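You operate a simulated robot arm through the tools that you are given. There is no shell and no other tool. Be economical: measure what you need, move in short steps, check, and stop when the job is done.

You are at the controls of a simulated robot arm. One attempt, no reset.

TASK
Turn the blue pocket forward, brush off the wood dust and slide the pink tub onto the clean spot.
Fine: put the brush back; leave the other tubs. Set down upright: brush. What is to be rubbed or washed off counts as gone when no trace of it is left.
Where things are to end (x, y in the base frame): pink tub within 35 mm of [410, 40].

Only the result counts: the job must be done as asked and must still hold three seconds after the hand-in. Knocking over, shifting, dropping, spilling or breaking anything else fails it.

THE ROBOT
A 7-joint arm with a two-finger parallel gripper, fixed in place. Base frame: the origin is at the foot of the arm, x ahead of it, y to its left, z up; the work surface is at about z = 820. Units: mm, degrees, N and s.
With the tool pointing down near the work surface it reaches from about 240 to 680 mm from the base axis. Its first joint turns from -66.0 to 66.0 degrees. Payload 2.4 kg.
The TCP is the grasp point between the finger pads, 30 mm short of the fingertips. In the tool frame z runs along the fingers and y along their closing line. Largest opening 94 mm; finger width 28, thickness 10; the body of the gripper, 50 by 96 mm, starts 55 mm behind the TCP.
Orientation is that of the tool frame in the base frame, as a unit quaternion [x, y, z, w]. With the fingers straight down and closing along the base's y, the tool's x points along the base's -x, its y along +y and its z along -z.

THE INTERFACE
- The arm moves only by the tool step_arm. Its argument "moves" is text: rows parted by semicolons, each of 7 numbers parted by spaces: the finger opening in m, from 0 to 0.094, then the shift along the base's x, y, z in units of 25 mm (1.0 is 25 mm), then the turn, a rotation vector about the base's x, y, z in units of 5 degrees (1.0 is 5 degrees). In form: jaw x y z wx wy wz; .... A call has 1 to 8 rows; each row shifts and turns the commanded pose from where the row before left it. A call with a number of a shift or a turn outside -1 to 1 is refused whole. Rows are played at 5 a second. More than 50 mm and 8.6 degrees between two rows, or a gripper value outside its range, and nothing of the call is played. Where a pose cannot be reached the arm comes as near as it can. A force on the tool above 70 N (or 10 N above the force at the start of the call, whichever is more), or a blocked arm, ends the call early, and 0.2 s more pass. The fingers move at their own pace (about 153 mm/s each) and stop on an object; they squeeze with about 44 N. The grip force told is the motor's: it shows also when the fingers shut on nothing. Time passes only in rows, and 0.2 s behind the last, so rows that do not move let the fingers close. The reply holds the time, the measured pose of the TCP, the force on the tool along the base axes, the opening and the grip force, in the units named above and with some noise, with the torque about the TCP (base axes, N m) and any sound that the robot's microphone picked up.
- Cameras (640 x 400 px; columns grow to the right, rows downward): "scene" is fixed at [53.2, 497.3, 1433.3]; the picture's right is [-0.52, -0.85, 0.00], its down [-0.57, 0.35, -0.75] and it looks along [0.64, -0.39, -0.66] (base axes); focal length 235 px, centre (320, 200). "wrist" rides on the gripper at [76, 14, -102] in the tool frame; the picture's right is [-0.18, 0.98, 0.00], its down [-0.75, -0.14, -0.64] and it looks along [-0.63, -0.12, 0.77] (tool axes); focal length 243 px, centre (320, 200). There is no depth. A picture from a camera that has moved, and an enlarged one, comes with that camera's place and axes in the base frame and with its lens.
- get_image(camera): a new picture of that camera. The clock stands still meanwhile.
- enlarge(camera, box): a new picture of the part [left, top, right, bottom] of that camera's present view, enlarged. The clock stands still meanwhile.
- sign_off(): hands the job in; it is judged then, once.

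Go step by step. Nothing tells you positions but the pictures and the camera data: compare them with the known pose of the tool, close in by small moves and look again before you grip or let go. The budget is 120 turns and 84 pictures, counting those below and the enlarged ones. Unless the task says otherwise, let go and move clear before handing in, and close with one line.

The tools are called after ">>>" as name(argument=value, ...) on one line, values as JSON. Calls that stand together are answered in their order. step_arm: Moves the arm, as the interface text tells. Its arguments: {"type":"object","properties":{"moves":{"type":"string"}},"required":["moves"]} The other tools are called the same way: get_image (camera) takes a picture; enlarge (camera, box) takes an enlarged picture of a part of a camera's view; sign_off () hands the job in.

At the start:

```text
time_s: 0.0
tcp_pos: [362.7, -105.7, 1171.1]
tcp_rot: [0.0, 1.0, 0.001, 0.0]
ft_force: [0.5, 0.1, -0.3]
wrist_torque: [0.0, 0.0, -0.02]
gripper_width: 94.1
finger_force: 0.1
```

scene: 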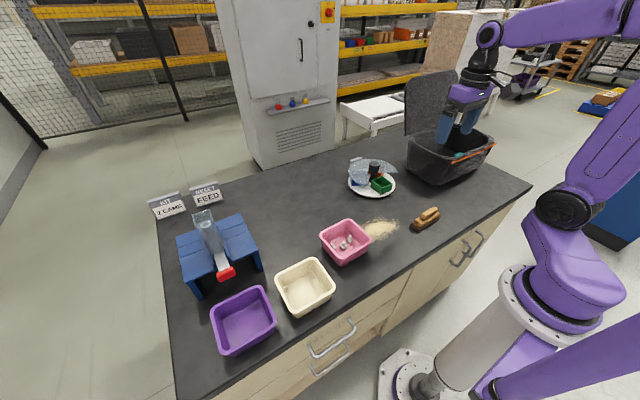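
wrist: 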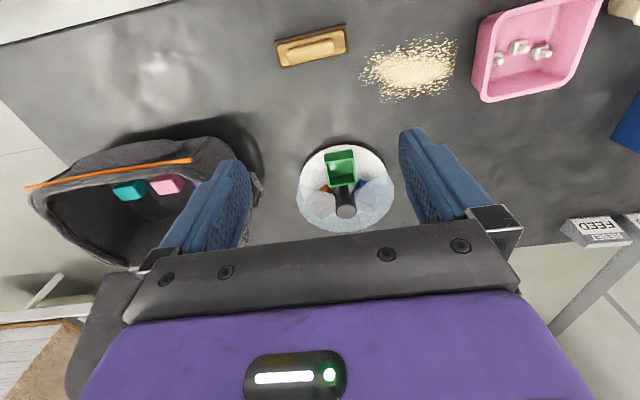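

I see purple, cream and pink tubs, a dust patch beside the pink tub, a brush, a round plate with coloured things on it, a black bin and a blue feeder. I'll look closer before doing anything.

>>> enlarge(camera="scene", box=[310, 140, 450, 270])

>>> enlarge(camera="scene", box=[140, 170, 290, 310])

>>> enlarge(camera="wrist", box=[270, 130, 430, 240])

>>> enlarge(camera="wrist", box=[260, 0, 640, 140])

```text
3.08 times, centred on (380, 205) of scene
camera zoom: at [53.2, 497.3, 1433.3], right [-0.52, -0.85, 0.0], down [-0.57, 0.35, -0.75], along [0.64, -0.39, -0.66], focal length 723 px, centre (135, 185)
```

zoom: 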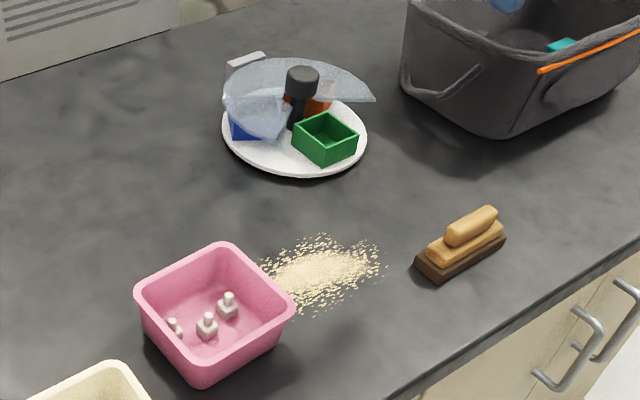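

```text
2.86 times, centred on (215, 240) of scene
camera zoom: at [53.2, 497.3, 1433.3], right [-0.52, -0.85, 0.0], down [-0.57, 0.35, -0.75], along [0.64, -0.39, -0.66], focal length 671 px, centre (620, 86)
```

zoom: 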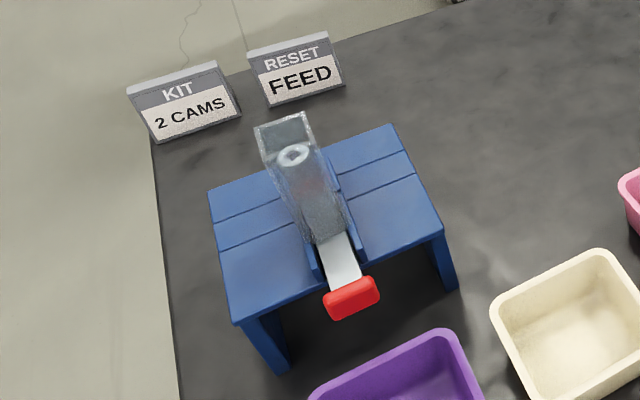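

```text
3.64 times, centred on (350, 185) of wrist
camera zoom: at [287.6, -92.2, 1272.8], right [0.18, 0.98, 0.0], down [0.75, -0.14, 0.64], along [0.63, -0.12, -0.77], focal length 882 px, centre (211, 254)
```

zoom: 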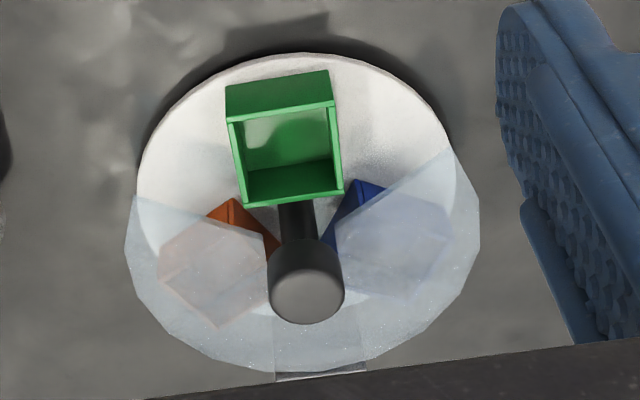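

```text
1.68 times, centred on (450, 70) of wrist
camera zoom: at [287.6, -92.2, 1272.8], right [0.18, 0.98, 0.0], down [0.75, -0.14, 0.64], along [0.63, -0.12, -0.77], focal length 409 px, centre (101, 419)
```

zoom: 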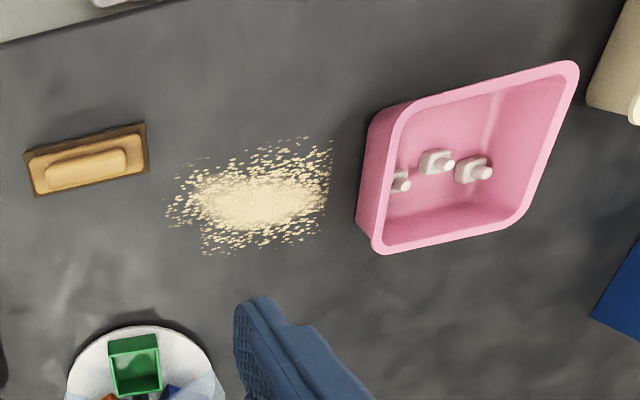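

The turntable (white disc, clear cover open at the front, dark knob at about (622,-102), top near z 915) shows green at the front, with blue on the +y side behind the cover. I'll go closer to inspect the knob.

>>> step_arm(moves="0.094 1 0 -1 0 0 0;0.094 1 0 -1 0 0 0;0.094 1 0 -1 0 0 0;0.094 1 0 -1 0 0 0;0.094 1 0 -1 0 0 0;0.094 1 0 -1 0 0 0;0.094 0.5 0 0 0 0 0")

>>> get_image(camera="wrist")

>>> enlarge(camera="scene", box=[330, 130, 410, 210])

```text
time_s: 1.6
tcp_pos: [525.0, -103.9, 1020.5]
tcp_rot: [0.0, 1.0, 0.0, 0.0]
ft_force: [0.2, -0.5, 0.3]
wrist_torque: [-0.02, 0.02, 0.02]
gripper_width: 94.0
finger_force: 0.1
```

```text
77 pictures are left
camera wrist: at [450.1, -92.5, 1122.6], right [0.18, 0.98, 0.0], down [0.75, -0.14, 0.64], along [0.63, -0.12, -0.77], focal length 243 px, centre (320, 200)
```

wrist: 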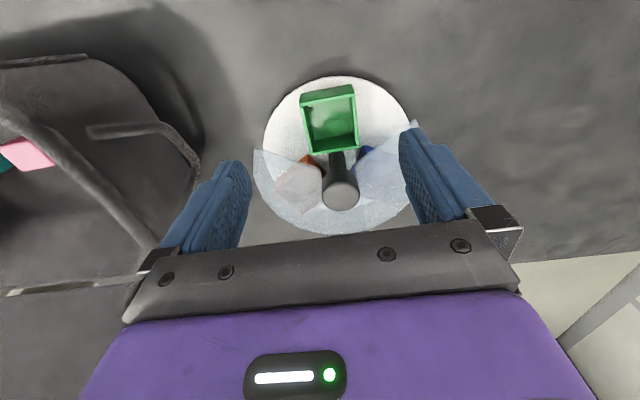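

```text
5.00 times, centred on (370, 170) of scene
camera zoom: at [53.2, 497.3, 1433.3], right [-0.52, -0.85, 0.0], down [-0.57, 0.35, -0.75], along [0.64, -0.39, -0.66], focal length 1175 px, centre (70, 350)
```

zoom: 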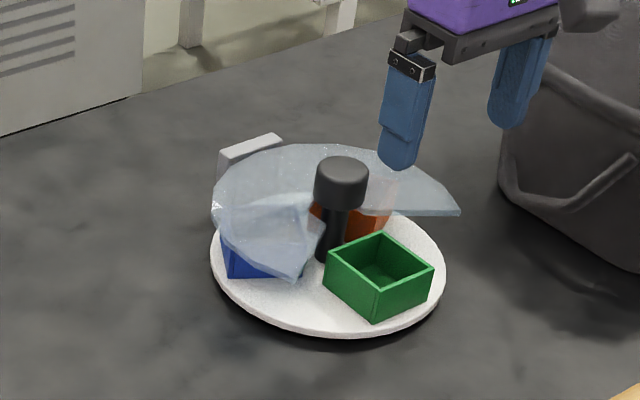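

The knob head sits above the cover, on the disc's spindle, at about (622,-101). I'll hover over it and pre-turn -60° so I can then turn it +120° to bring blue from the +y/back side to the front.

>>> step_arm(moves="0.094 1 0 -0.5 0 0 -1;0.094 1 0.1 -0.5 0 0 -1;0.094 1 0 -0.5 0 0 -1;0.094 0.88 0 -0.3 0 0 -1;0.094 0 0 0 0 0 -1;0.094 0 0 0 0 0 -1;0.094 0 0 0 0 0 -1;0.094 0 0 0 0 0 -1")

>>> step_arm(moves="0.094 0 0 0 0 0 -1;0.094 0 0 0 0 0 -1;0.094 0 0 0 0 0 -1;0.094 0 0 0 0 0 -1;0.094 0 0 0 0 0 0")

>>> get_image(camera="wrist")

>>> enlarge(camera="scene", box=[330, 110, 430, 210])

```text
time_s: 3.4
tcp_pos: [621.8, -102.7, 975.2]
tcp_rot: [0.343, 0.939, 0.0, 0.0]
ft_force: [-0.1, 0.7, -0.7]
wrist_torque: [0.04, -0.01, -0.01]
gripper_width: 94.2
finger_force: 0.0
```

```text
time_s: 4.6
tcp_pos: [622.5, -103.6, 974.6]
tcp_rot: [0.5, 0.866, 0.0, 0.0]
ft_force: [0.8, -1.2, 0.8]
wrist_torque: [0.01, 0.0, 0.02]
gripper_width: 94.0
finger_force: 0.0
```

```text
75 pictures are left
camera wrist: at [597.5, -30.9, 1077.8], right [0.94, 0.33, 0.0], down [0.25, -0.72, 0.64], along [0.21, -0.61, -0.77], focal length 243 px, centre (320, 200)
```

wrist: 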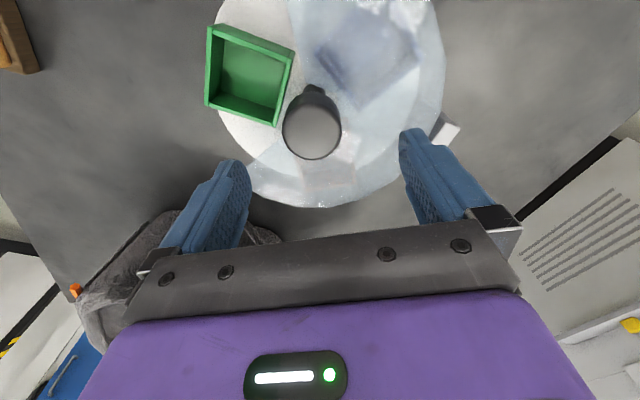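

```text
4.00 times, centred on (380, 160) of scene
camera zoom: at [53.2, 497.3, 1433.3], right [-0.52, -0.85, 0.0], down [-0.57, 0.35, -0.75], along [0.64, -0.39, -0.66], focal length 940 px, centre (80, 360)
```

zoom: 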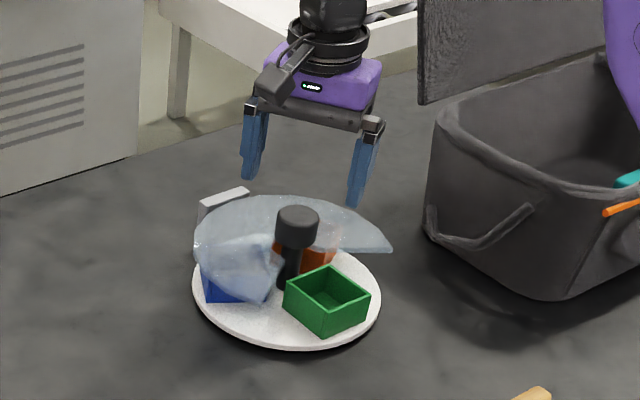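

The knob is under the TCP, within a few mm. I'll lower to fingertip height just below the knob top and look again.

>>> step_arm(moves="0.094 -0.08 0.04 -0.6 0 0 0;0.094 0 0 -0.6 0 0 0;0.094 0 0 -0.4 0 0 0;0.094 0 0 -0.2 0 0 0")

>>> get_image(camera="wrist")

>>> enlarge(camera="scene", box=[340, 120, 420, 200])

```text
time_s: 5.6
tcp_pos: [619.9, -102.7, 931.9]
tcp_rot: [0.5, 0.866, 0.0, 0.0]
ft_force: [0.4, 0.4, 0.1]
wrist_torque: [0.02, 0.02, 0.02]
gripper_width: 93.9
finger_force: 0.1
```

```text
73 pictures are left
camera wrist: at [595.7, -30.0, 1032.7], right [0.94, 0.33, 0.0], down [0.25, -0.72, 0.64], along [0.21, -0.61, -0.77], focal length 243 px, centre (320, 200)
```

wrist: 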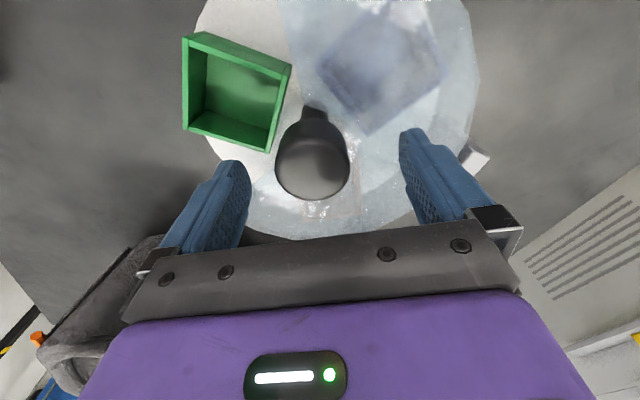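

```text
5.00 times, centred on (380, 160) of scene
camera zoom: at [53.2, 497.3, 1433.3], right [-0.52, -0.85, 0.0], down [-0.57, 0.35, -0.75], along [0.64, -0.39, -0.66], focal length 1175 px, centre (20, 400)
```

zoom: 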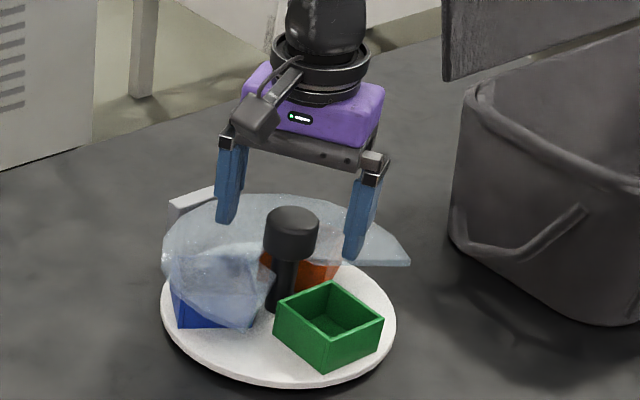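

The fingertips straddle the lower half of the knob and are centred within a few mm. I'll nudge, close and check.

>>> step_arm(moves="0.094 -0.12 -0.04 -0.16 0 0 0;0.05 0 0 0 0 0 0;0.03 0 0 0 0 0 0;0.03 0 0 0 0 0 0")

```text
time_s: 6.6
tcp_pos: [616.6, -102.3, 926.4]
tcp_rot: [0.5, 0.866, 0.0, 0.001]
ft_force: [-0.2, 0.3, 0.3]
wrist_torque: [-0.04, 0.01, -0.01]
gripper_width: 41.4
finger_force: 44.9
```

Gripped the knob (41 mm wide) with no side force. I'll turn it +10° as a test first.

>>> step_arm(moves="0.03 0 0 0 0 0 1;0.03 0 0 0 0 0 1;0.03 0 0 0 0 0 1;0.03 0 0 0 0 0 1")

>>> get_image(camera="wrist")

>>> enlarge(camera="scene", box=[340, 120, 420, 200])

```text
time_s: 7.6
tcp_pos: [618.1, -102.9, 927.0]
tcp_rot: [0.341, 0.94, 0.0, 0.001]
ft_force: [5.4, 3.9, -0.5]
wrist_torque: [0.16, -0.14, -0.99]
gripper_width: 41.3
finger_force: 45.2
```

```text
71 pictures are left
camera wrist: at [569.6, -43.4, 1029.0], right [0.77, 0.64, 0.0], down [0.49, -0.59, 0.64], along [0.41, -0.5, -0.77], focal length 243 px, centre (320, 200)
```

wrist: 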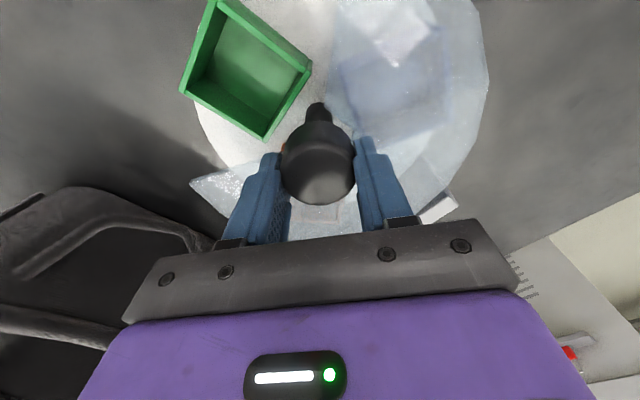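

```text
5.00 times, centred on (380, 160) of scene
camera zoom: at [53.3, 497.4, 1433.3], right [-0.52, -0.85, 0.0], down [-0.57, 0.35, -0.75], along [0.64, -0.39, -0.66], focal length 1175 px, centre (20, 400)
```

zoom: 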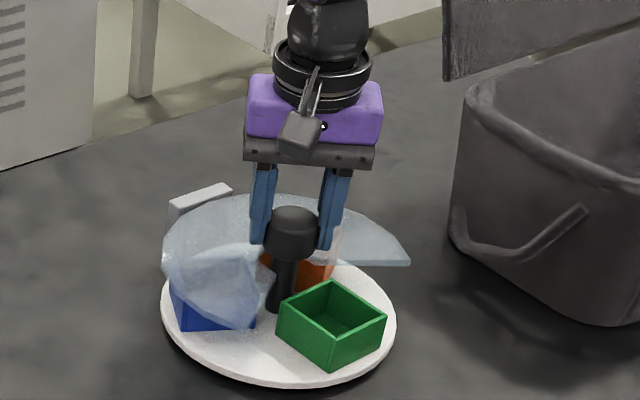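

The disc moved a few degrees while I turned 20°, so it may be slipping or detented. I'll turn 20° more and compare.

>>> step_arm(moves="0.0 0 0 0 0 0 1;0.0 0 0 0 0 0 1;0.0 0 0 0 0 0 1;0.0 0 0 0 0 0 1;0.0 0 0 0 0 0 0")

>>> get_image(camera="wrist")

>>> enlarge(camera="scene", box=[340, 120, 420, 200])

```text
time_s: 8.8
tcp_pos: [618.6, -101.1, 926.1]
tcp_rot: [0.172, 0.985, 0.001, 0.001]
ft_force: [12.5, 14.5, 1.5]
wrist_torque: [0.5, -0.34, -0.87]
gripper_width: 41.5
finger_force: 44.7
```

```text
69 pictures are left
camera wrist: at [552.0, -62.7, 1029.1], right [0.51, 0.86, 0.0], down [0.66, -0.39, 0.64], along [0.56, -0.32, -0.77], focal length 243 px, centre (320, 200)
```

wrist: 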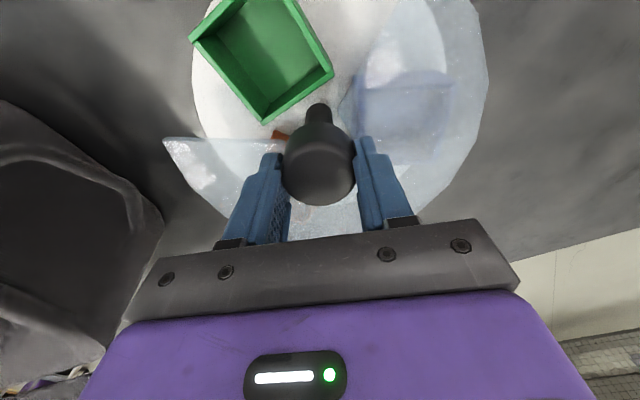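

```text
5.00 times, centred on (380, 160) of scene
camera zoom: at [53.4, 497.6, 1433.2], right [-0.52, -0.85, 0.0], down [-0.57, 0.35, -0.75], along [0.64, -0.39, -0.66], focal length 1175 px, centre (20, 400)
```

zoom: 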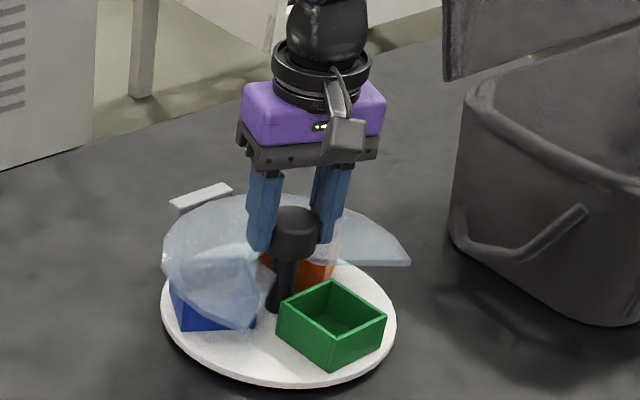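

The fingers slipped: the disc stayed at about 4° with roughly 1 N·m resisting. As a test I'll turn back the other way to see whether it's a stop or just friction.

>>> step_arm(moves="0.0 0 0 0 0 0 -1;0.0 0 0 0 0 0 -1;0.0 0 0 0 0 0 -1;0.0 0 0 0 0 0 -1;0.0 0 0 0 0 0 -1;0.0 0 0 0 0 0 -1;0.0 0 0 0 0 0 0")

>>> enlarge(camera="scene", box=[340, 120, 420, 200])

```text
time_s: 10.4
tcp_pos: [617.8, -102.2, 926.3]
tcp_rot: [0.423, 0.906, -0.001, 0.0]
ft_force: [3.5, 13.5, 15.4]
wrist_torque: [-0.03, -0.11, -0.04]
gripper_width: 41.4
finger_force: 44.6
```

```text
5.00 times, centred on (380, 160) of scene
camera zoom: at [52.9, 497.7, 1433.1], right [-0.52, -0.85, 0.0], down [-0.57, 0.35, -0.75], along [0.64, -0.39, -0.66], focal length 1175 px, centre (20, 400)
```

zoom: 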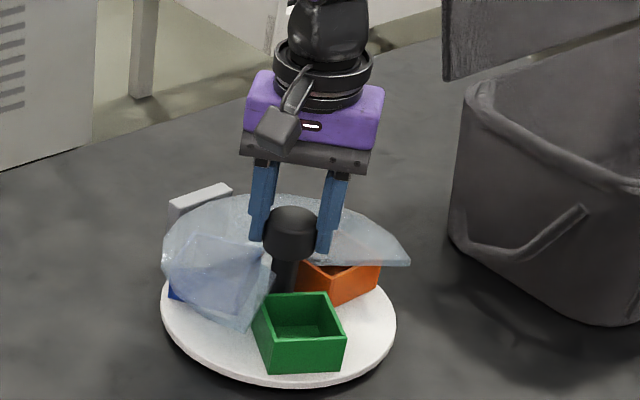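

It turns freely in the negative direction, so it seems one-way or has a stop close by in +. I'll bring blue forward by the negative way round (about -240° in all), in strokes.

>>> step_arm(moves="0.0 0 0 0 0 0 -1;0.0 0 0 0 0 0 -1;0.0 0 0 0 0 0 -1;0.0 0 0 0 0 0 -1;0.0 0 0 0 0 0 -1;0.0 0 0 0 0 0 -1;0.0 0 0 0 0 0 -1;0.0 0 0 0 0 0 -1")

>>> step_arm(moves="0.0 0 0 0 0 0 -1;0.0 0 0 0 0 0 -1;0.0 0 0 0 0 0 -1;0.0 0 0 0 0 0 -1;0.0 0 0 0 0 0 -1;0.0 0 0 0 0 0 -1;0.0 0 0 0 0 0 0")

>>> enlarge(camera="scene", box=[340, 120, 420, 200])

```text
time_s: 12.2
tcp_pos: [616.3, -103.3, 925.7]
tcp_rot: [0.708, 0.706, -0.001, -0.002]
ft_force: [-17.0, 9.4, 25.1]
wrist_torque: [0.38, 0.64, 0.07]
gripper_width: 41.3
finger_force: 44.7
```

```text
time_s: 13.8
tcp_pos: [613.2, -103.8, 927.1]
tcp_rot: [0.867, 0.499, -0.005, -0.004]
ft_force: [-32.2, 3.9, 20.6]
wrist_torque: [0.72, 0.54, 0.13]
gripper_width: 41.1
finger_force: 45.1
```

```text
5.00 times, centred on (380, 160) of scene
camera zoom: at [51.9, 497.4, 1433.3], right [-0.52, -0.85, 0.0], down [-0.57, 0.35, -0.75], along [0.64, -0.39, -0.66], focal length 1175 px, centre (20, 400)
```

zoom: 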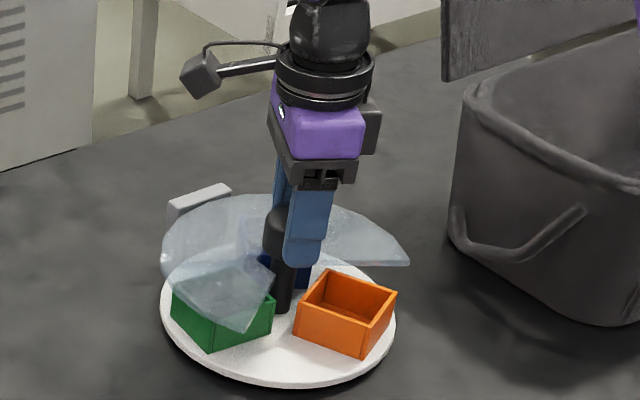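

Good: orange is now coming to the front. I'll release, unwind the wrist, re-centre on the spindle axis (about (615,-100)) and take another stroke.

>>> step_arm(moves="0.094 0 0 0 0 0 0;0.094 0 0 0 0 0 0;0.094 0 0 0 0 0 1;0.094 0 0 0 0 0 1;0.094 0 0 0 0 0 1;0.094 0 0 0 0 0 1;0.094 0 0 0 0 0 1;0.094 0 0 0 0 0 1")

>>> step_arm(moves="0.094 0 0 0 0 0 1;0.094 0 0 0 0 0 1;0.094 0 0 0 0 0 1;0.094 0 0 0 0 0 1;0.094 0 0 0 0 0 1;0.094 0 0 0 0 0 1;0.094 0 0 0 0 0 1;0.094 0 0 0 0 0 1")

>>> step_arm(moves="0.094 0 0 0 0 0 1;0.094 0 0 0 0 0 1;0.094 0 0 0 0 0 1;0.094 0 0 0 0 0 1;0.094 0 0 0 0 0 1;0.094 0 0 0 0 0 1;0.094 0 0 0 0 0 1;0.094 0 0 0 0 0 1")

>>> step_arm(moves="0.094 0 0 0 0 0 1;0.094 0 0 0 0 0 1;0.094 0 0 0 0 0 1;0.094 0 0 0 0 0 1;0.094 0 0 0 0 0 1;0.094 0 0 0 0 0 1;0.094 0 0 0 0 0 1;0.094 0 0 0 0 0 0")

>>> get_image(camera="wrist")

```text
time_s: 15.6
tcp_pos: [615.7, -104.0, 926.9]
tcp_rot: [0.707, 0.708, 0.0, -0.001]
ft_force: [0.1, 0.4, -0.6]
wrist_torque: [0.0, -0.01, -0.01]
gripper_width: 94.0
finger_force: 0.0
```

```text
time_s: 17.4
tcp_pos: [618.2, -104.0, 925.8]
tcp_rot: [0.421, 0.907, 0.0, 0.0]
ft_force: [0.1, -0.1, 0.0]
wrist_torque: [-0.03, -0.01, -0.04]
gripper_width: 93.9
finger_force: 0.0
```

```text
time_s: 19.2
tcp_pos: [617.0, -103.0, 926.2]
tcp_rot: [0.086, 0.996, 0.0, 0.0]
ft_force: [-0.2, -0.7, 0.5]
wrist_torque: [0.02, 0.02, -0.01]
gripper_width: 94.0
finger_force: 0.0
```

```text
time_s: 21.0
tcp_pos: [617.1, -102.3, 926.0]
tcp_rot: [-0.217, 0.976, 0.001, 0.0]
ft_force: [-0.3, -0.9, -0.7]
wrist_torque: [0.02, 0.0, 0.0]
gripper_width: 94.0
finger_force: 0.1
```

```text
65 pictures are left
camera wrist: at [543.0, -123.2, 1028.5], right [-0.25, 0.97, 0.0], down [0.74, 0.19, 0.64], along [0.62, 0.16, -0.77], focal length 243 px, centre (320, 200)
```

wrist: 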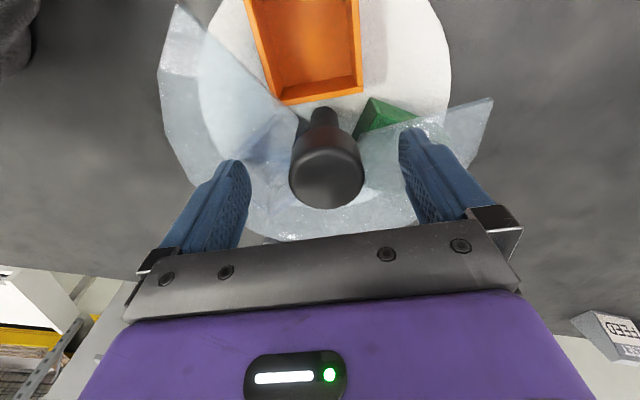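

The wrist is at +25°, with orange about 20–30° short of the front. I'll re-centre, grip and take a long negative stroke.

>>> step_arm(moves="0.094 -0.07 0.09 0 0 0 0;0.05 0 0 0 0 0 0;0.0 0 0 0 0 0 0;0.0 0 0 0 0 0 -1;0.0 0 0 0 0 0 -1;0.0 0 0 0 0 0 -1;0.0 0 0 0 0 0 -1;0.0 0 0 0 0 0 -1")

>>> step_arm(moves="0.0 0 0 0 0 0 -1;0.0 0 0 0 0 0 -1;0.0 0 0 0 0 0 -1;0.0 0 0 0 0 0 -1;0.0 0 0 0 0 0 -1;0.0 0 0 0 0 0 -1;0.0 0 0 0 0 0 -1;0.0 0 0 0 0 0 -1")

>>> step_arm(moves="0.0 0 0 0 0 0 -1;0.0 0 0 0 0 0 -1;0.0 0 0 0 0 0 -1;0.0 0 0 0 0 0 -1;0.0 0 0 0 0 0 -1;0.0 0 0 0 0 0 -1;0.0 0 0 0 0 0 -1;0.0 0 0 0 0 0 -1")

>>> get_image(camera="wrist")

>>> enlarge(camera="scene", box=[340, 120, 420, 200])

```text
time_s: 22.8
tcp_pos: [615.0, -100.8, 925.9]
tcp_rot: [0.0, 1.0, 0.001, 0.0]
ft_force: [-7.3, 7.5, -4.1]
wrist_torque: [0.21, -0.67, 0.03]
gripper_width: 41.4
finger_force: 45.0
```

```text
time_s: 24.6
tcp_pos: [615.4, -100.9, 927.0]
tcp_rot: [0.341, 0.94, 0.0, 0.0]
ft_force: [-9.3, 14.4, -5.4]
wrist_torque: [0.19, -0.26, 0.0]
gripper_width: 40.8
finger_force: 44.4
```

```text
time_s: 26.4
tcp_pos: [614.7, -100.3, 926.1]
tcp_rot: [0.643, 0.766, 0.0, -0.001]
ft_force: [-5.4, 16.0, -6.4]
wrist_torque: [0.49, 0.16, 0.01]
gripper_width: 41.2
finger_force: 45.1
```

```text
64 pictures are left
camera wrist: at [617.2, -23.5, 1028.5], right [1.0, -0.01, 0.0], down [-0.01, -0.77, 0.64], along [-0.01, -0.64, -0.77], focal length 243 px, centre (320, 200)
```

wrist: 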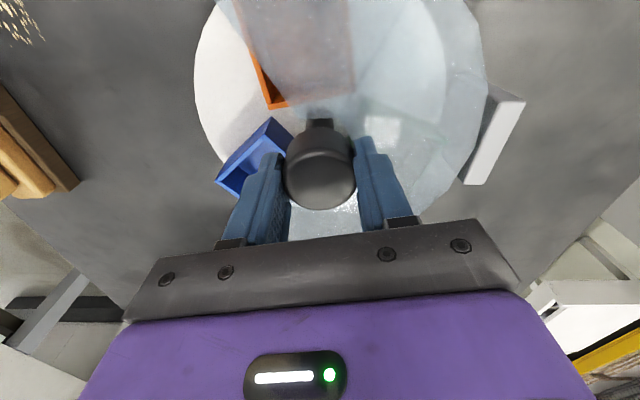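

```text
5.00 times, centred on (380, 160) of scene
camera zoom: at [53.2, 497.7, 1433.2], right [-0.52, -0.85, 0.0], down [-0.57, 0.35, -0.75], along [0.64, -0.39, -0.66], focal length 1175 px, centre (20, 400)
```

zoom: 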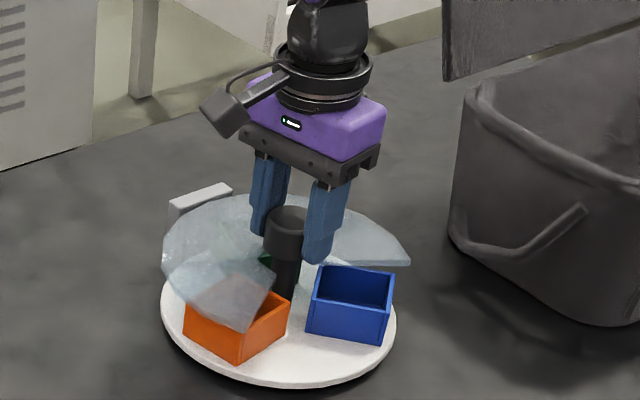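

Blue is emerging at the front-right, and I reckon about 45° remains. I'll turn 35° and check, so as not to overshoot.

>>> step_arm(moves="0.0 0 0 0 0 0 -1;0.0 0 0 0 0 0 -1;0.0 0 0 0 0 0 -1;0.0 0 0 0 0 0 -1;0.0 0 0 0 0 0 -1;0.0 0 0 0 0 0 -1;0.0 0 0 0 0 0 -1;0.0 0 0 0 0 0 0")

>>> get_image(camera="wrist")

>>> enlarge(camera="scene", box=[340, 120, 420, 200])

```text
time_s: 28.2
tcp_pos: [614.9, -100.4, 925.8]
tcp_rot: [0.844, 0.536, -0.002, -0.001]
ft_force: [-10.9, 14.9, -6.0]
wrist_torque: [0.86, 0.01, -0.04]
gripper_width: 41.3
finger_force: 44.9
```

```text
62 pictures are left
camera wrist: at [661.5, -38.1, 1028.5], right [0.81, -0.58, 0.0], down [-0.45, -0.62, 0.64], along [-0.38, -0.52, -0.77], focal length 243 px, centre (320, 200)
```

wrist: 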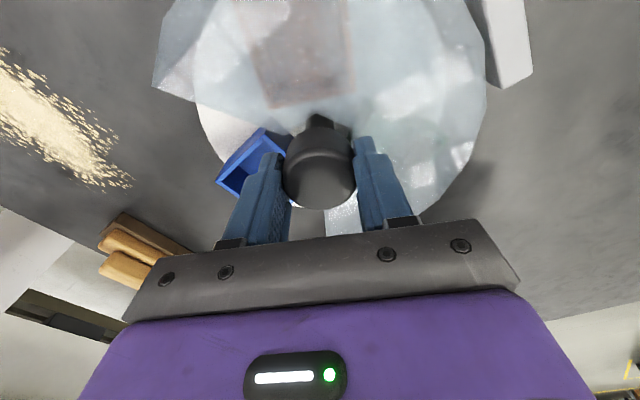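

```text
5.00 times, centred on (380, 160) of scene
camera zoom: at [53.0, 497.6, 1433.2], right [-0.52, -0.85, 0.0], down [-0.57, 0.35, -0.75], along [0.64, -0.39, -0.66], focal length 1175 px, centre (20, 400)
```

zoom: 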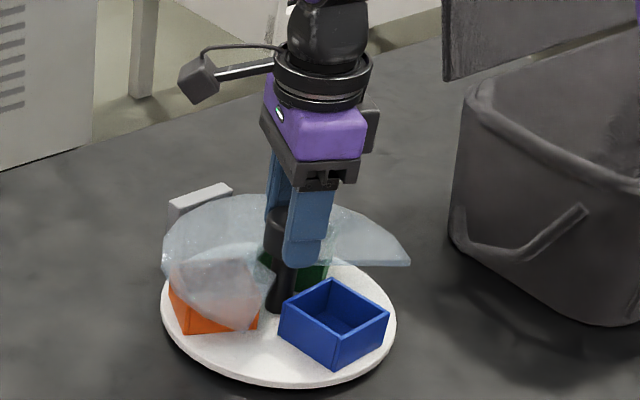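

Blue is now within about 6° of where green started. I'll turn about 5.5° more and compare.

>>> step_arm(moves="0.0 0 0 0 0 0 -0.6;0.0 0 0 0 0 0 -0.5;0.0 0 0 0 0 0 0;0.0 0 0 0 0 0 0")

>>> enlarge(camera="scene", box=[340, 120, 420, 200])

```text
time_s: 29.2
tcp_pos: [614.9, -101.0, 926.1]
tcp_rot: [0.868, 0.497, -0.001, 0.0]
ft_force: [-10.9, 12.8, -6.3]
wrist_torque: [0.55, 0.12, -0.03]
gripper_width: 41.1
finger_force: 44.8
```

```text
5.00 times, centred on (380, 160) of scene
camera zoom: at [53.0, 497.6, 1433.2], right [-0.52, -0.85, 0.0], down [-0.57, 0.35, -0.75], along [0.64, -0.39, -0.66], focal length 1175 px, centre (20, 400)
```

zoom: 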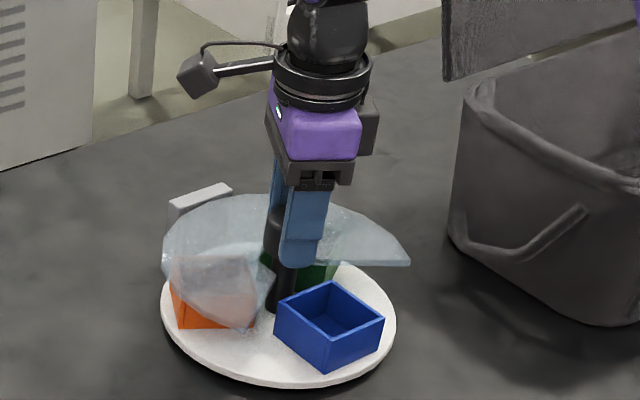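

Blue now matches green's starting position exactly. I'll release, lift clear and go toward the brush with the wrist left at about -90° (fingers closing across the brush's handle).

>>> step_arm(moves="0.094 0 0 0 0 0 0;0.094 0 0 0 0 0 0;0.094 0 0 1 0 0 0;0.094 0 0 1 0 0 0;0.094 0 0 1 0 0 0;0.094 -0.5 0 1 0 0 1;0.094 -1 0 0.5 0 0 1;0.094 -1 0.4 0 0 0 1")

>>> step_arm(moves="0.094 -1 0.4 0 0 0 1;0.094 -1 0.4 0 0 0 1;0.094 -1 0.3 0 0 0 1;0.094 -1 0.2 0 0 0 0;0.094 -1 0 0 0 0 0;0.094 -1 0 -0.5 0 0 0;0.094 -1 0 -0.5 0 0 0;0.094 -1 0 -0.5 0 0 0")

>>> get_image(camera="wrist")

>>> get_image(camera="scene")

```text
time_s: 31.0
tcp_pos: [553.8, -90.8, 1038.4]
tcp_rot: [0.796, 0.605, 0.001, 0.0]
ft_force: [-0.3, -0.3, 0.1]
wrist_torque: [-0.01, -0.04, 0.0]
gripper_width: 93.8
finger_force: 0.1
```

```text
time_s: 32.8
tcp_pos: [354.0, -58.3, 1001.1]
tcp_rot: [0.71, 0.704, 0.001, -0.001]
ft_force: [0.2, -0.3, -0.3]
wrist_torque: [0.02, -0.01, -0.02]
gripper_width: 93.9
finger_force: 0.0
```

```text
59 pictures are left
camera wrist: at [368.9, 16.5, 1103.8], right [0.98, -0.19, 0.0], down [-0.15, -0.75, 0.64], along [-0.12, -0.63, -0.77], focal length 243 px, centre (320, 200)
```

wrist: 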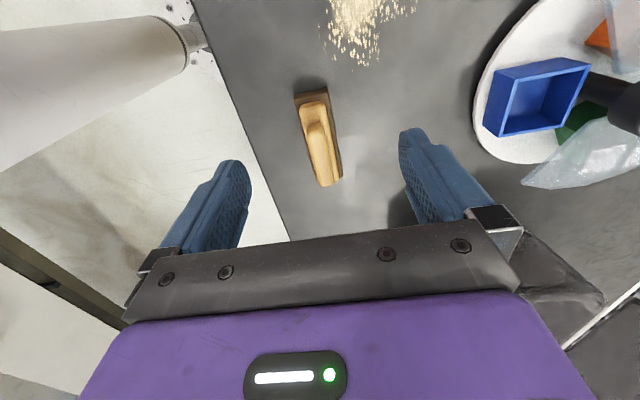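

```text
58 pictures are left
```

scene: 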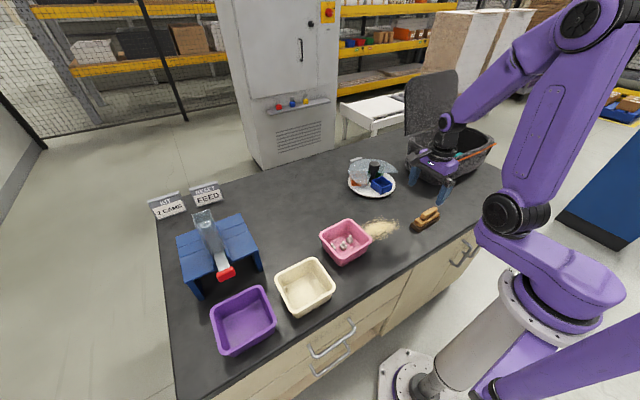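

The brush lies along y at about (344,-114), with the handle on top. I'll move above it and look closely.

>>> step_arm(moves="0.094 -0.2 -0.6 -0.7 0 0 0;0.094 -0.2 -0.6 -0.7 0 0 0;0.094 0 -0.6 -0.7 0 0 0;0.094 0 -0.46 -0.5 0 0 0;0.094 0 0 -0.4 0 0 0;0.094 0 0 0 0 0 0")

>>> get_image(camera="wrist")

>>> enlarge(camera="scene", box=[390, 150, 480, 240])

```text
time_s: 34.2
tcp_pos: [342.4, -116.0, 925.5]
tcp_rot: [0.71, 0.704, -0.001, 0.0]
ft_force: [0.6, 0.6, 0.5]
wrist_torque: [0.04, 0.05, 0.0]
gripper_width: 93.8
finger_force: 0.0
```

```text
57 pictures are left
camera wrist: at [359.1, -39.8, 1028.2], right [0.98, -0.19, 0.0], down [-0.15, -0.75, 0.64], along [-0.12, -0.63, -0.77], focal length 243 px, centre (320, 200)
```

wrist: 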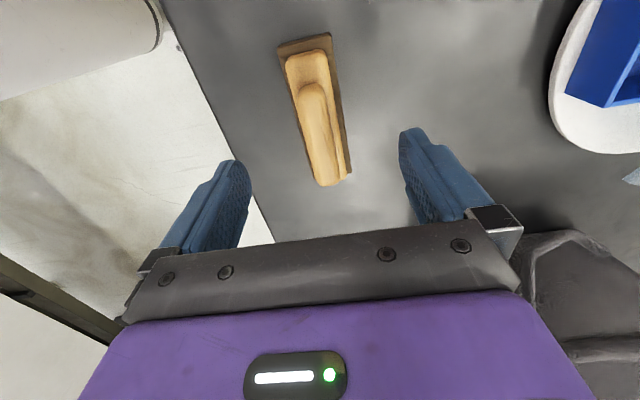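

```text
4.44 times, centred on (435, 195) of scene
camera zoom: at [53.2, 497.3, 1433.3], right [-0.52, -0.85, 0.0], down [-0.57, 0.35, -0.75], along [0.64, -0.39, -0.66], focal length 1044 px, centre (-191, 222)
```

zoom: 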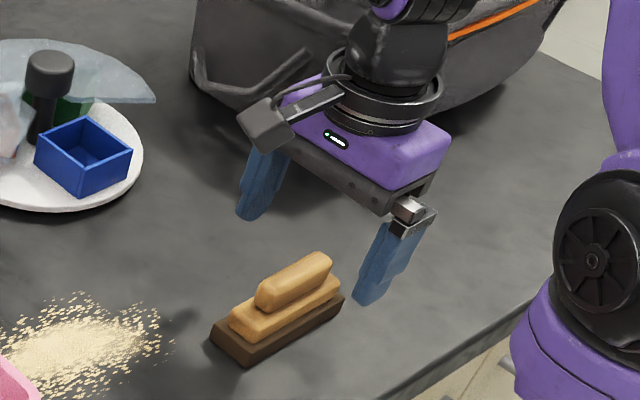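

Handle top is about z 877, wood block about 840–857, and the brush centre is about (347,-113), aligned with y within 2°. I'll go down so the fingertips flank the wooden block just above the bristles.

>>> step_arm(moves="0.094 0.18 0.12 -0.7 0 0 0;0.094 0 0 -0.7 0 0 0;0.094 0 0 -0.5 0 0 0;0.094 0 0 0 0 0 0")

>>> enlarge(camera="scene", box=[400, 170, 470, 240])

>>> get_image(camera="wrist")

```text
time_s: 35.2
tcp_pos: [348.0, -112.9, 878.4]
tcp_rot: [0.71, 0.704, 0.001, -0.001]
ft_force: [-1.2, 0.0, -0.4]
wrist_torque: [0.01, -0.05, -0.04]
gripper_width: 93.9
finger_force: 0.1
```

```text
5.71 times, centred on (435, 205) of scene
camera zoom: at [53.2, 497.3, 1433.3], right [-0.52, -0.85, 0.0], down [-0.57, 0.35, -0.75], along [0.64, -0.39, -0.66], focal length 1342 px, centre (-337, 171)
```

zoom: 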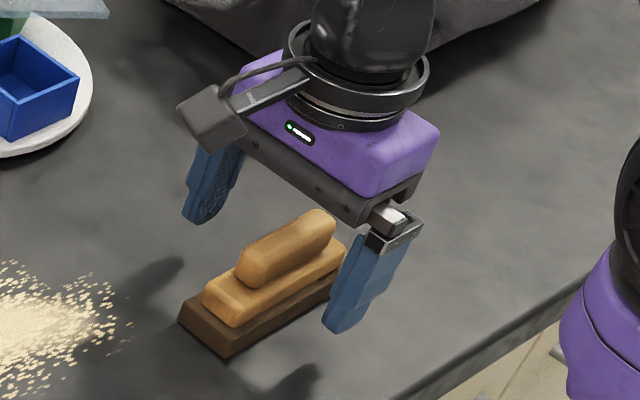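

```text
54 pictures are left
camera wrist: at [363.8, -36.7, 980.5], right [0.98, -0.19, 0.0], down [-0.15, -0.75, 0.64], along [-0.12, -0.63, -0.77], focal length 243 px, centre (320, 200)
```

wrist: 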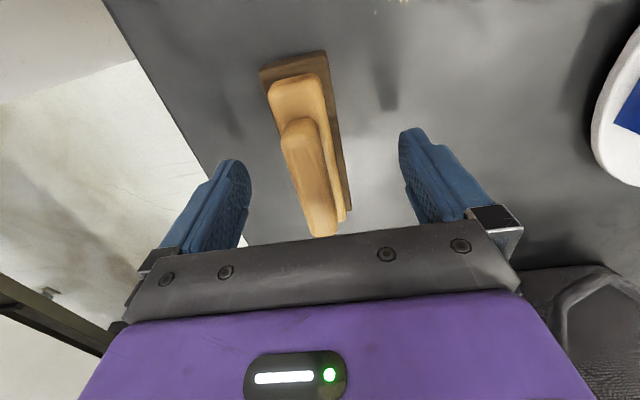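

The fingers straddle the brush evenly. I'll close.

>>> step_arm(moves="0.06 -0.12 0 0 0 0 0;0.03 0 0 0 0 0 0;0.0 0 0 0 0 0 0;0.0 0 0 0 0 0 0")

>>> enlarge(camera="scene", box=[400, 170, 470, 240])

```text
time_s: 36.2
tcp_pos: [343.7, -110.8, 878.1]
tcp_rot: [0.71, 0.704, 0.0, 0.001]
ft_force: [-0.8, -0.1, 2.8]
wrist_torque: [0.05, 0.05, 0.09]
gripper_width: 26.9
finger_force: 44.4
```

```text
5.71 times, centred on (435, 205) of scene
camera zoom: at [53.1, 497.3, 1433.3], right [-0.52, -0.85, 0.0], down [-0.57, 0.35, -0.75], along [0.64, -0.39, -0.66], focal length 1342 px, centre (-337, 171)
```

zoom: 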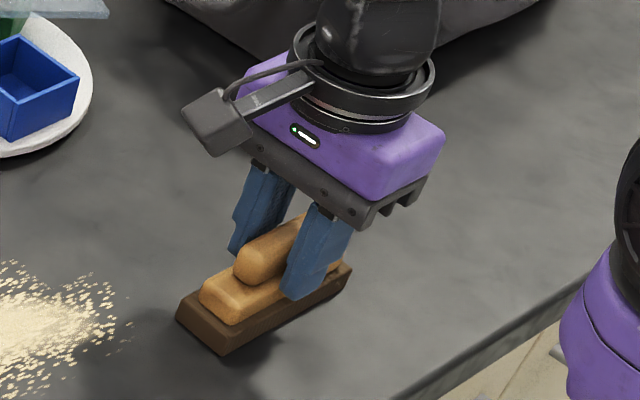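

The handle is gripped (27 mm). I'll lift slightly and carry the brush to the near-right side of the dust, planning strokes along x in two lanes.

>>> step_arm(moves="0.0 0 0 0.8 0 0 0;0.0 0 0 0.6 0 0 0;0.0 0 1 0 0 0 0;0.0 0 1 0 0 0 0;0.0 0 1 0 0 0 0;0.0 0 1 0 0 0 0;0.0 0 0.4 0 0 0 0;0.0 0 0 0 0 0 0")

>>> get_image(camera="scene")

>>> enlarge(camera="scene", box=[320, 170, 440, 270])

```text
time_s: 38.0
tcp_pos: [343.7, -1.0, 913.4]
tcp_rot: [0.71, 0.704, 0.0, -0.001]
ft_force: [0.0, -0.4, 0.6]
wrist_torque: [0.0, 0.01, 0.03]
gripper_width: 0.0
finger_force: 32.6
```

```text
52 pictures are left
```

scene: 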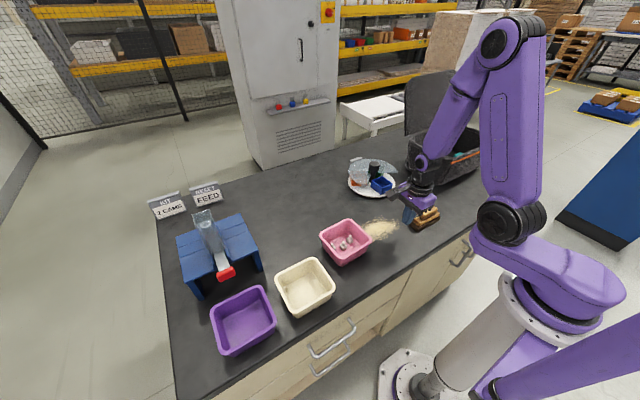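

```text
4.00 times, centred on (380, 220) of scene
camera zoom: at [53.1, 497.3, 1433.3], right [-0.52, -0.85, 0.0], down [-0.57, 0.35, -0.75], along [0.64, -0.39, -0.66], focal length 940 px, centre (80, 120)
```

zoom: 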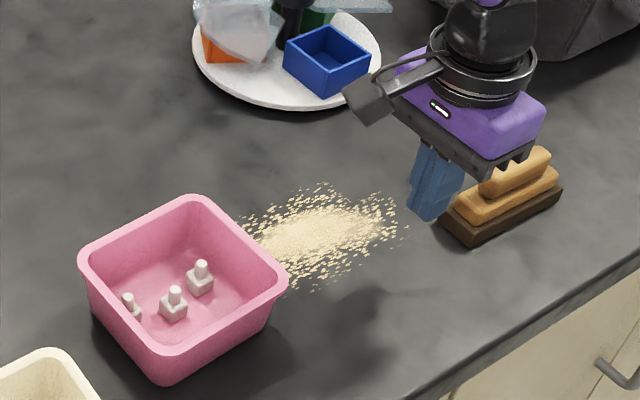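

The brush slipped out and is still standing on the table. I'll open, go back above it and grip lower.

>>> step_arm(moves="0.094 0 0 0.6 0 0 0;0.094 0 -1 0 0 0 0;0.094 0 -1 0 0 0 0;0.094 0 -1 0 0 0 0;0.094 0 -1 0 0 0 0;0.094 0 -0.4 0 0 0 0;0.094 0 0 0 0 0 0")

>>> get_image(camera="wrist")

>>> enlarge(camera="scene", box=[405, 190, 455, 240])

```text
time_s: 39.6
tcp_pos: [344.6, -112.6, 929.8]
tcp_rot: [0.71, 0.704, -0.001, 0.0]
ft_force: [0.3, 0.0, 0.4]
wrist_torque: [-0.01, 0.0, 0.02]
gripper_width: 93.9
finger_force: 0.0
```

```text
50 pictures are left
camera wrist: at [360.6, -36.6, 1031.2], right [0.98, -0.19, 0.0], down [-0.15, -0.75, 0.64], along [-0.12, -0.63, -0.77], focal length 243 px, centre (320, 200)
```

wrist: 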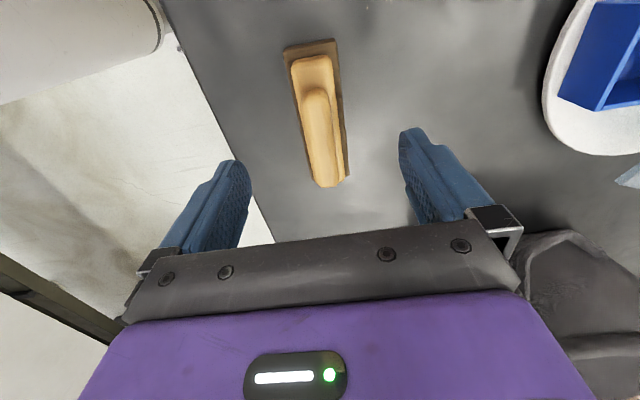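

```text
8.00 times, centred on (430, 215) of scene
camera zoom: at [53.2, 497.3, 1433.3], right [-0.52, -0.85, 0.0], down [-0.57, 0.35, -0.75], along [0.64, -0.39, -0.66], focal length 1879 px, centre (-560, 80)
```

zoom: 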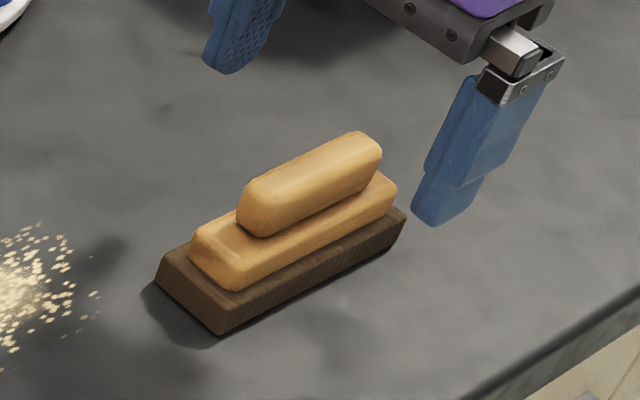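

The brush stands where it was, and the earlier pinch was on the block's rounded shoulder. I'll grip about 8 mm lower so the pads hold the block and handle flat-sided.

>>> step_arm(moves="0.094 0 -0.1 -1 0 0 0;0.094 0 0 -0.8 0 0 0;0.094 0 0 -0.56 0 0 0;0.06 0 0 0 0 0 0;0.03 0 0 0 0 0 0;0.0 0 0 0 0 0 0;0.0 0 0 0 0 0 0")

>>> enlarge(camera="scene", box=[405, 190, 455, 240])

```text
time_s: 41.2
tcp_pos: [345.3, -114.1, 870.3]
tcp_rot: [0.71, 0.704, 0.0, 0.0]
ft_force: [-0.1, -0.8, -0.1]
wrist_torque: [-0.02, -0.02, -0.02]
gripper_width: 27.2
finger_force: 44.3
```

```text
8.00 times, centred on (430, 215) of scene
camera zoom: at [53.2, 497.3, 1433.3], right [-0.52, -0.85, 0.0], down [-0.57, 0.35, -0.75], along [0.64, -0.39, -0.66], focal length 1879 px, centre (-560, 80)
```

zoom: 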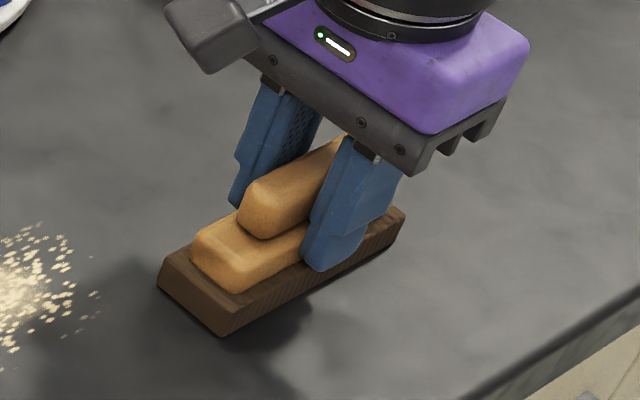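

A solid grip on the block now. I'll lift slowly and check that it holds.

>>> step_arm(moves="0.0 0 0 0.2 0 0 0;0.0 0 0 0.2 0 0 0;0.0 0 0 0.2 0 0 0;0.0 0 0 0 0 0 0")

>>> enlarge(camera="scene", box=[405, 190, 455, 240])

```text
time_s: 42.2
tcp_pos: [344.8, -114.7, 885.0]
tcp_rot: [0.71, 0.704, 0.0, 0.001]
ft_force: [0.3, 0.6, -1.1]
wrist_torque: [0.02, -0.03, 0.02]
gripper_width: 27.0
finger_force: 44.7
```

```text
8.00 times, centred on (430, 215) of scene
camera zoom: at [53.2, 497.3, 1433.3], right [-0.52, -0.85, 0.0], down [-0.57, 0.35, -0.75], along [0.64, -0.39, -0.66], focal length 1879 px, centre (-560, 80)
```

zoom: 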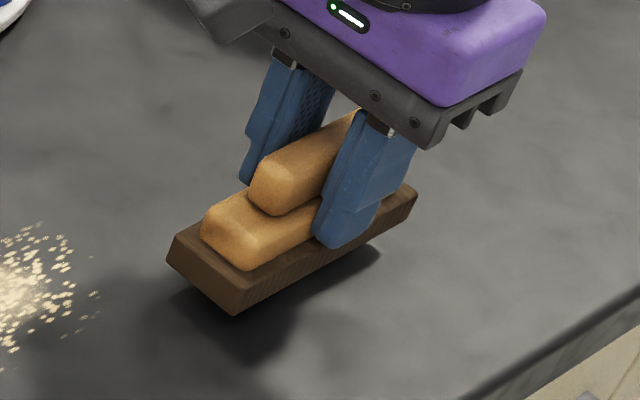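

The brush is held 15 mm up (contact height is TCP z 870; its home is TCP (345,-114)). I'll carry it to the near edge of the dust.

>>> step_arm(moves="0.0 0 0.8 0 0 0 0;0.0 0 0.8 0 0 0 0;0.0 0 0.8 0 0 0 0;0.0 0 0.8 0 0 0 0;0.0 0 0.8 0 0 0 0;0.0 0 0.56 0 0 0 0;0.0 0 0 0 0 0 0")

>>> enlarge(camera="scene", box=[320, 170, 440, 270])

>>> get_image(camera="wrist")

```text
time_s: 43.8
tcp_pos: [343.9, 0.1, 885.4]
tcp_rot: [0.71, 0.704, 0.0, 0.0]
ft_force: [-0.1, 0.1, -1.3]
wrist_torque: [-0.03, -0.02, -0.02]
gripper_width: 27.4
finger_force: 44.2
```

```text
4.00 times, centred on (380, 220) of scene
camera zoom: at [53.2, 497.3, 1433.3], right [-0.52, -0.85, 0.0], down [-0.57, 0.35, -0.75], along [0.64, -0.39, -0.66], focal length 940 px, centre (80, 120)
```

zoom: 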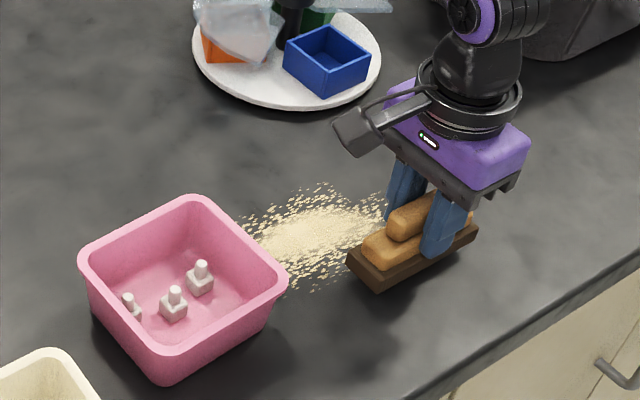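

```text
45 pictures are left
camera wrist: at [360.2, 75.4, 987.7], right [0.98, -0.19, 0.0], down [-0.15, -0.75, 0.64], along [-0.12, -0.63, -0.77], focal length 243 px, centre (320, 200)
```

wrist: 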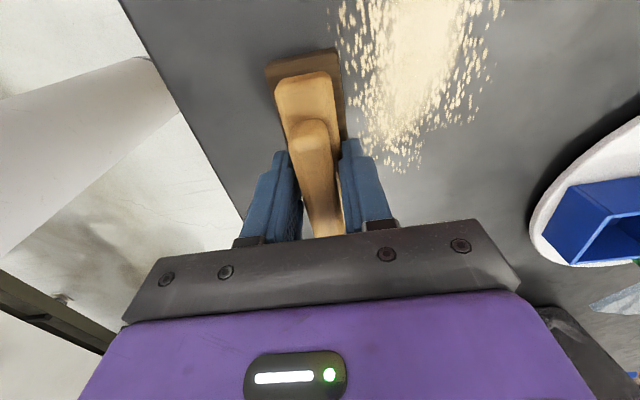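

In position. I'll lower to light contact and make the first stroke along +x and back.

>>> step_arm(moves="0.0 0 0 -0.4 0 0 0;0.0 0 0 -0.24 0 0 0;0.0 0 0 -0.04 0 0 0;0.0 0 0 0 0 0 0")

```text
time_s: 44.8
tcp_pos: [344.0, 0.2, 869.0]
tcp_rot: [0.71, 0.704, 0.001, 0.001]
ft_force: [-0.9, 5.6, 34.1]
wrist_torque: [0.12, 0.07, 0.0]
gripper_width: 27.2
finger_force: 44.0
```

>>> step_arm(moves="0.0 0 0 0.03 0 0 0;0.0 0.6 0 0 0 0 0;0.0 0.6 0 0 0 0 0;0.0 0.6 0 0 0 0 0;0.0 0.6 0 0 0 0 0;0.0 0.6 0 0 0 0 0;0.0 0.6 0 0 0 0 0;0.0 0.6 0 0 0 0 0")

>>> enlarge(camera="scene", box=[320, 170, 440, 270])

```text
time_s: 46.6
tcp_pos: [448.8, -1.8, 868.6]
tcp_rot: [0.71, 0.704, 0.0, 0.0]
ft_force: [-0.2, 0.2, -1.0]
wrist_torque: [-0.03, 0.02, 0.02]
gripper_width: 26.6
finger_force: 44.0
```

```text
4.00 times, centred on (380, 220) of scene
camera zoom: at [53.2, 497.3, 1433.3], right [-0.52, -0.85, 0.0], down [-0.57, 0.35, -0.75], along [0.64, -0.39, -0.66], focal length 940 px, centre (80, 120)
```

zoom: 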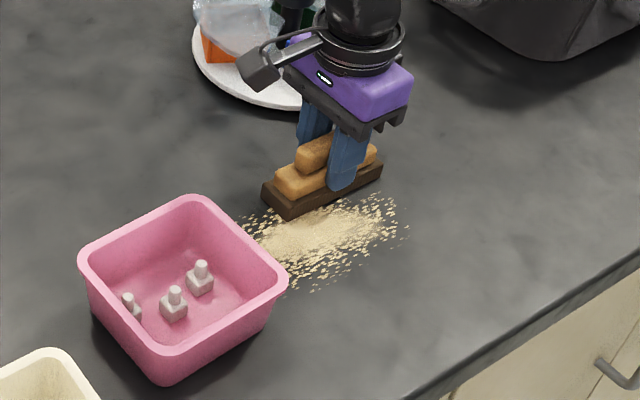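

Contact was lost (0 N) and the dust remains. I'll press down in small steps here for a steady force, then sweep back.

>>> step_arm(moves="0.0 0.4 0 -0.03 0 0 0;0.0 0 0 -0.03 0 0 0;0.0 0 0 0 0 0 0")

```text
time_s: 47.4
tcp_pos: [458.4, -0.4, 867.9]
tcp_rot: [0.71, 0.704, 0.0, 0.0]
ft_force: [-11.6, -1.2, 38.1]
wrist_torque: [-0.05, 0.43, -0.04]
gripper_width: 27.0
finger_force: 44.2
```

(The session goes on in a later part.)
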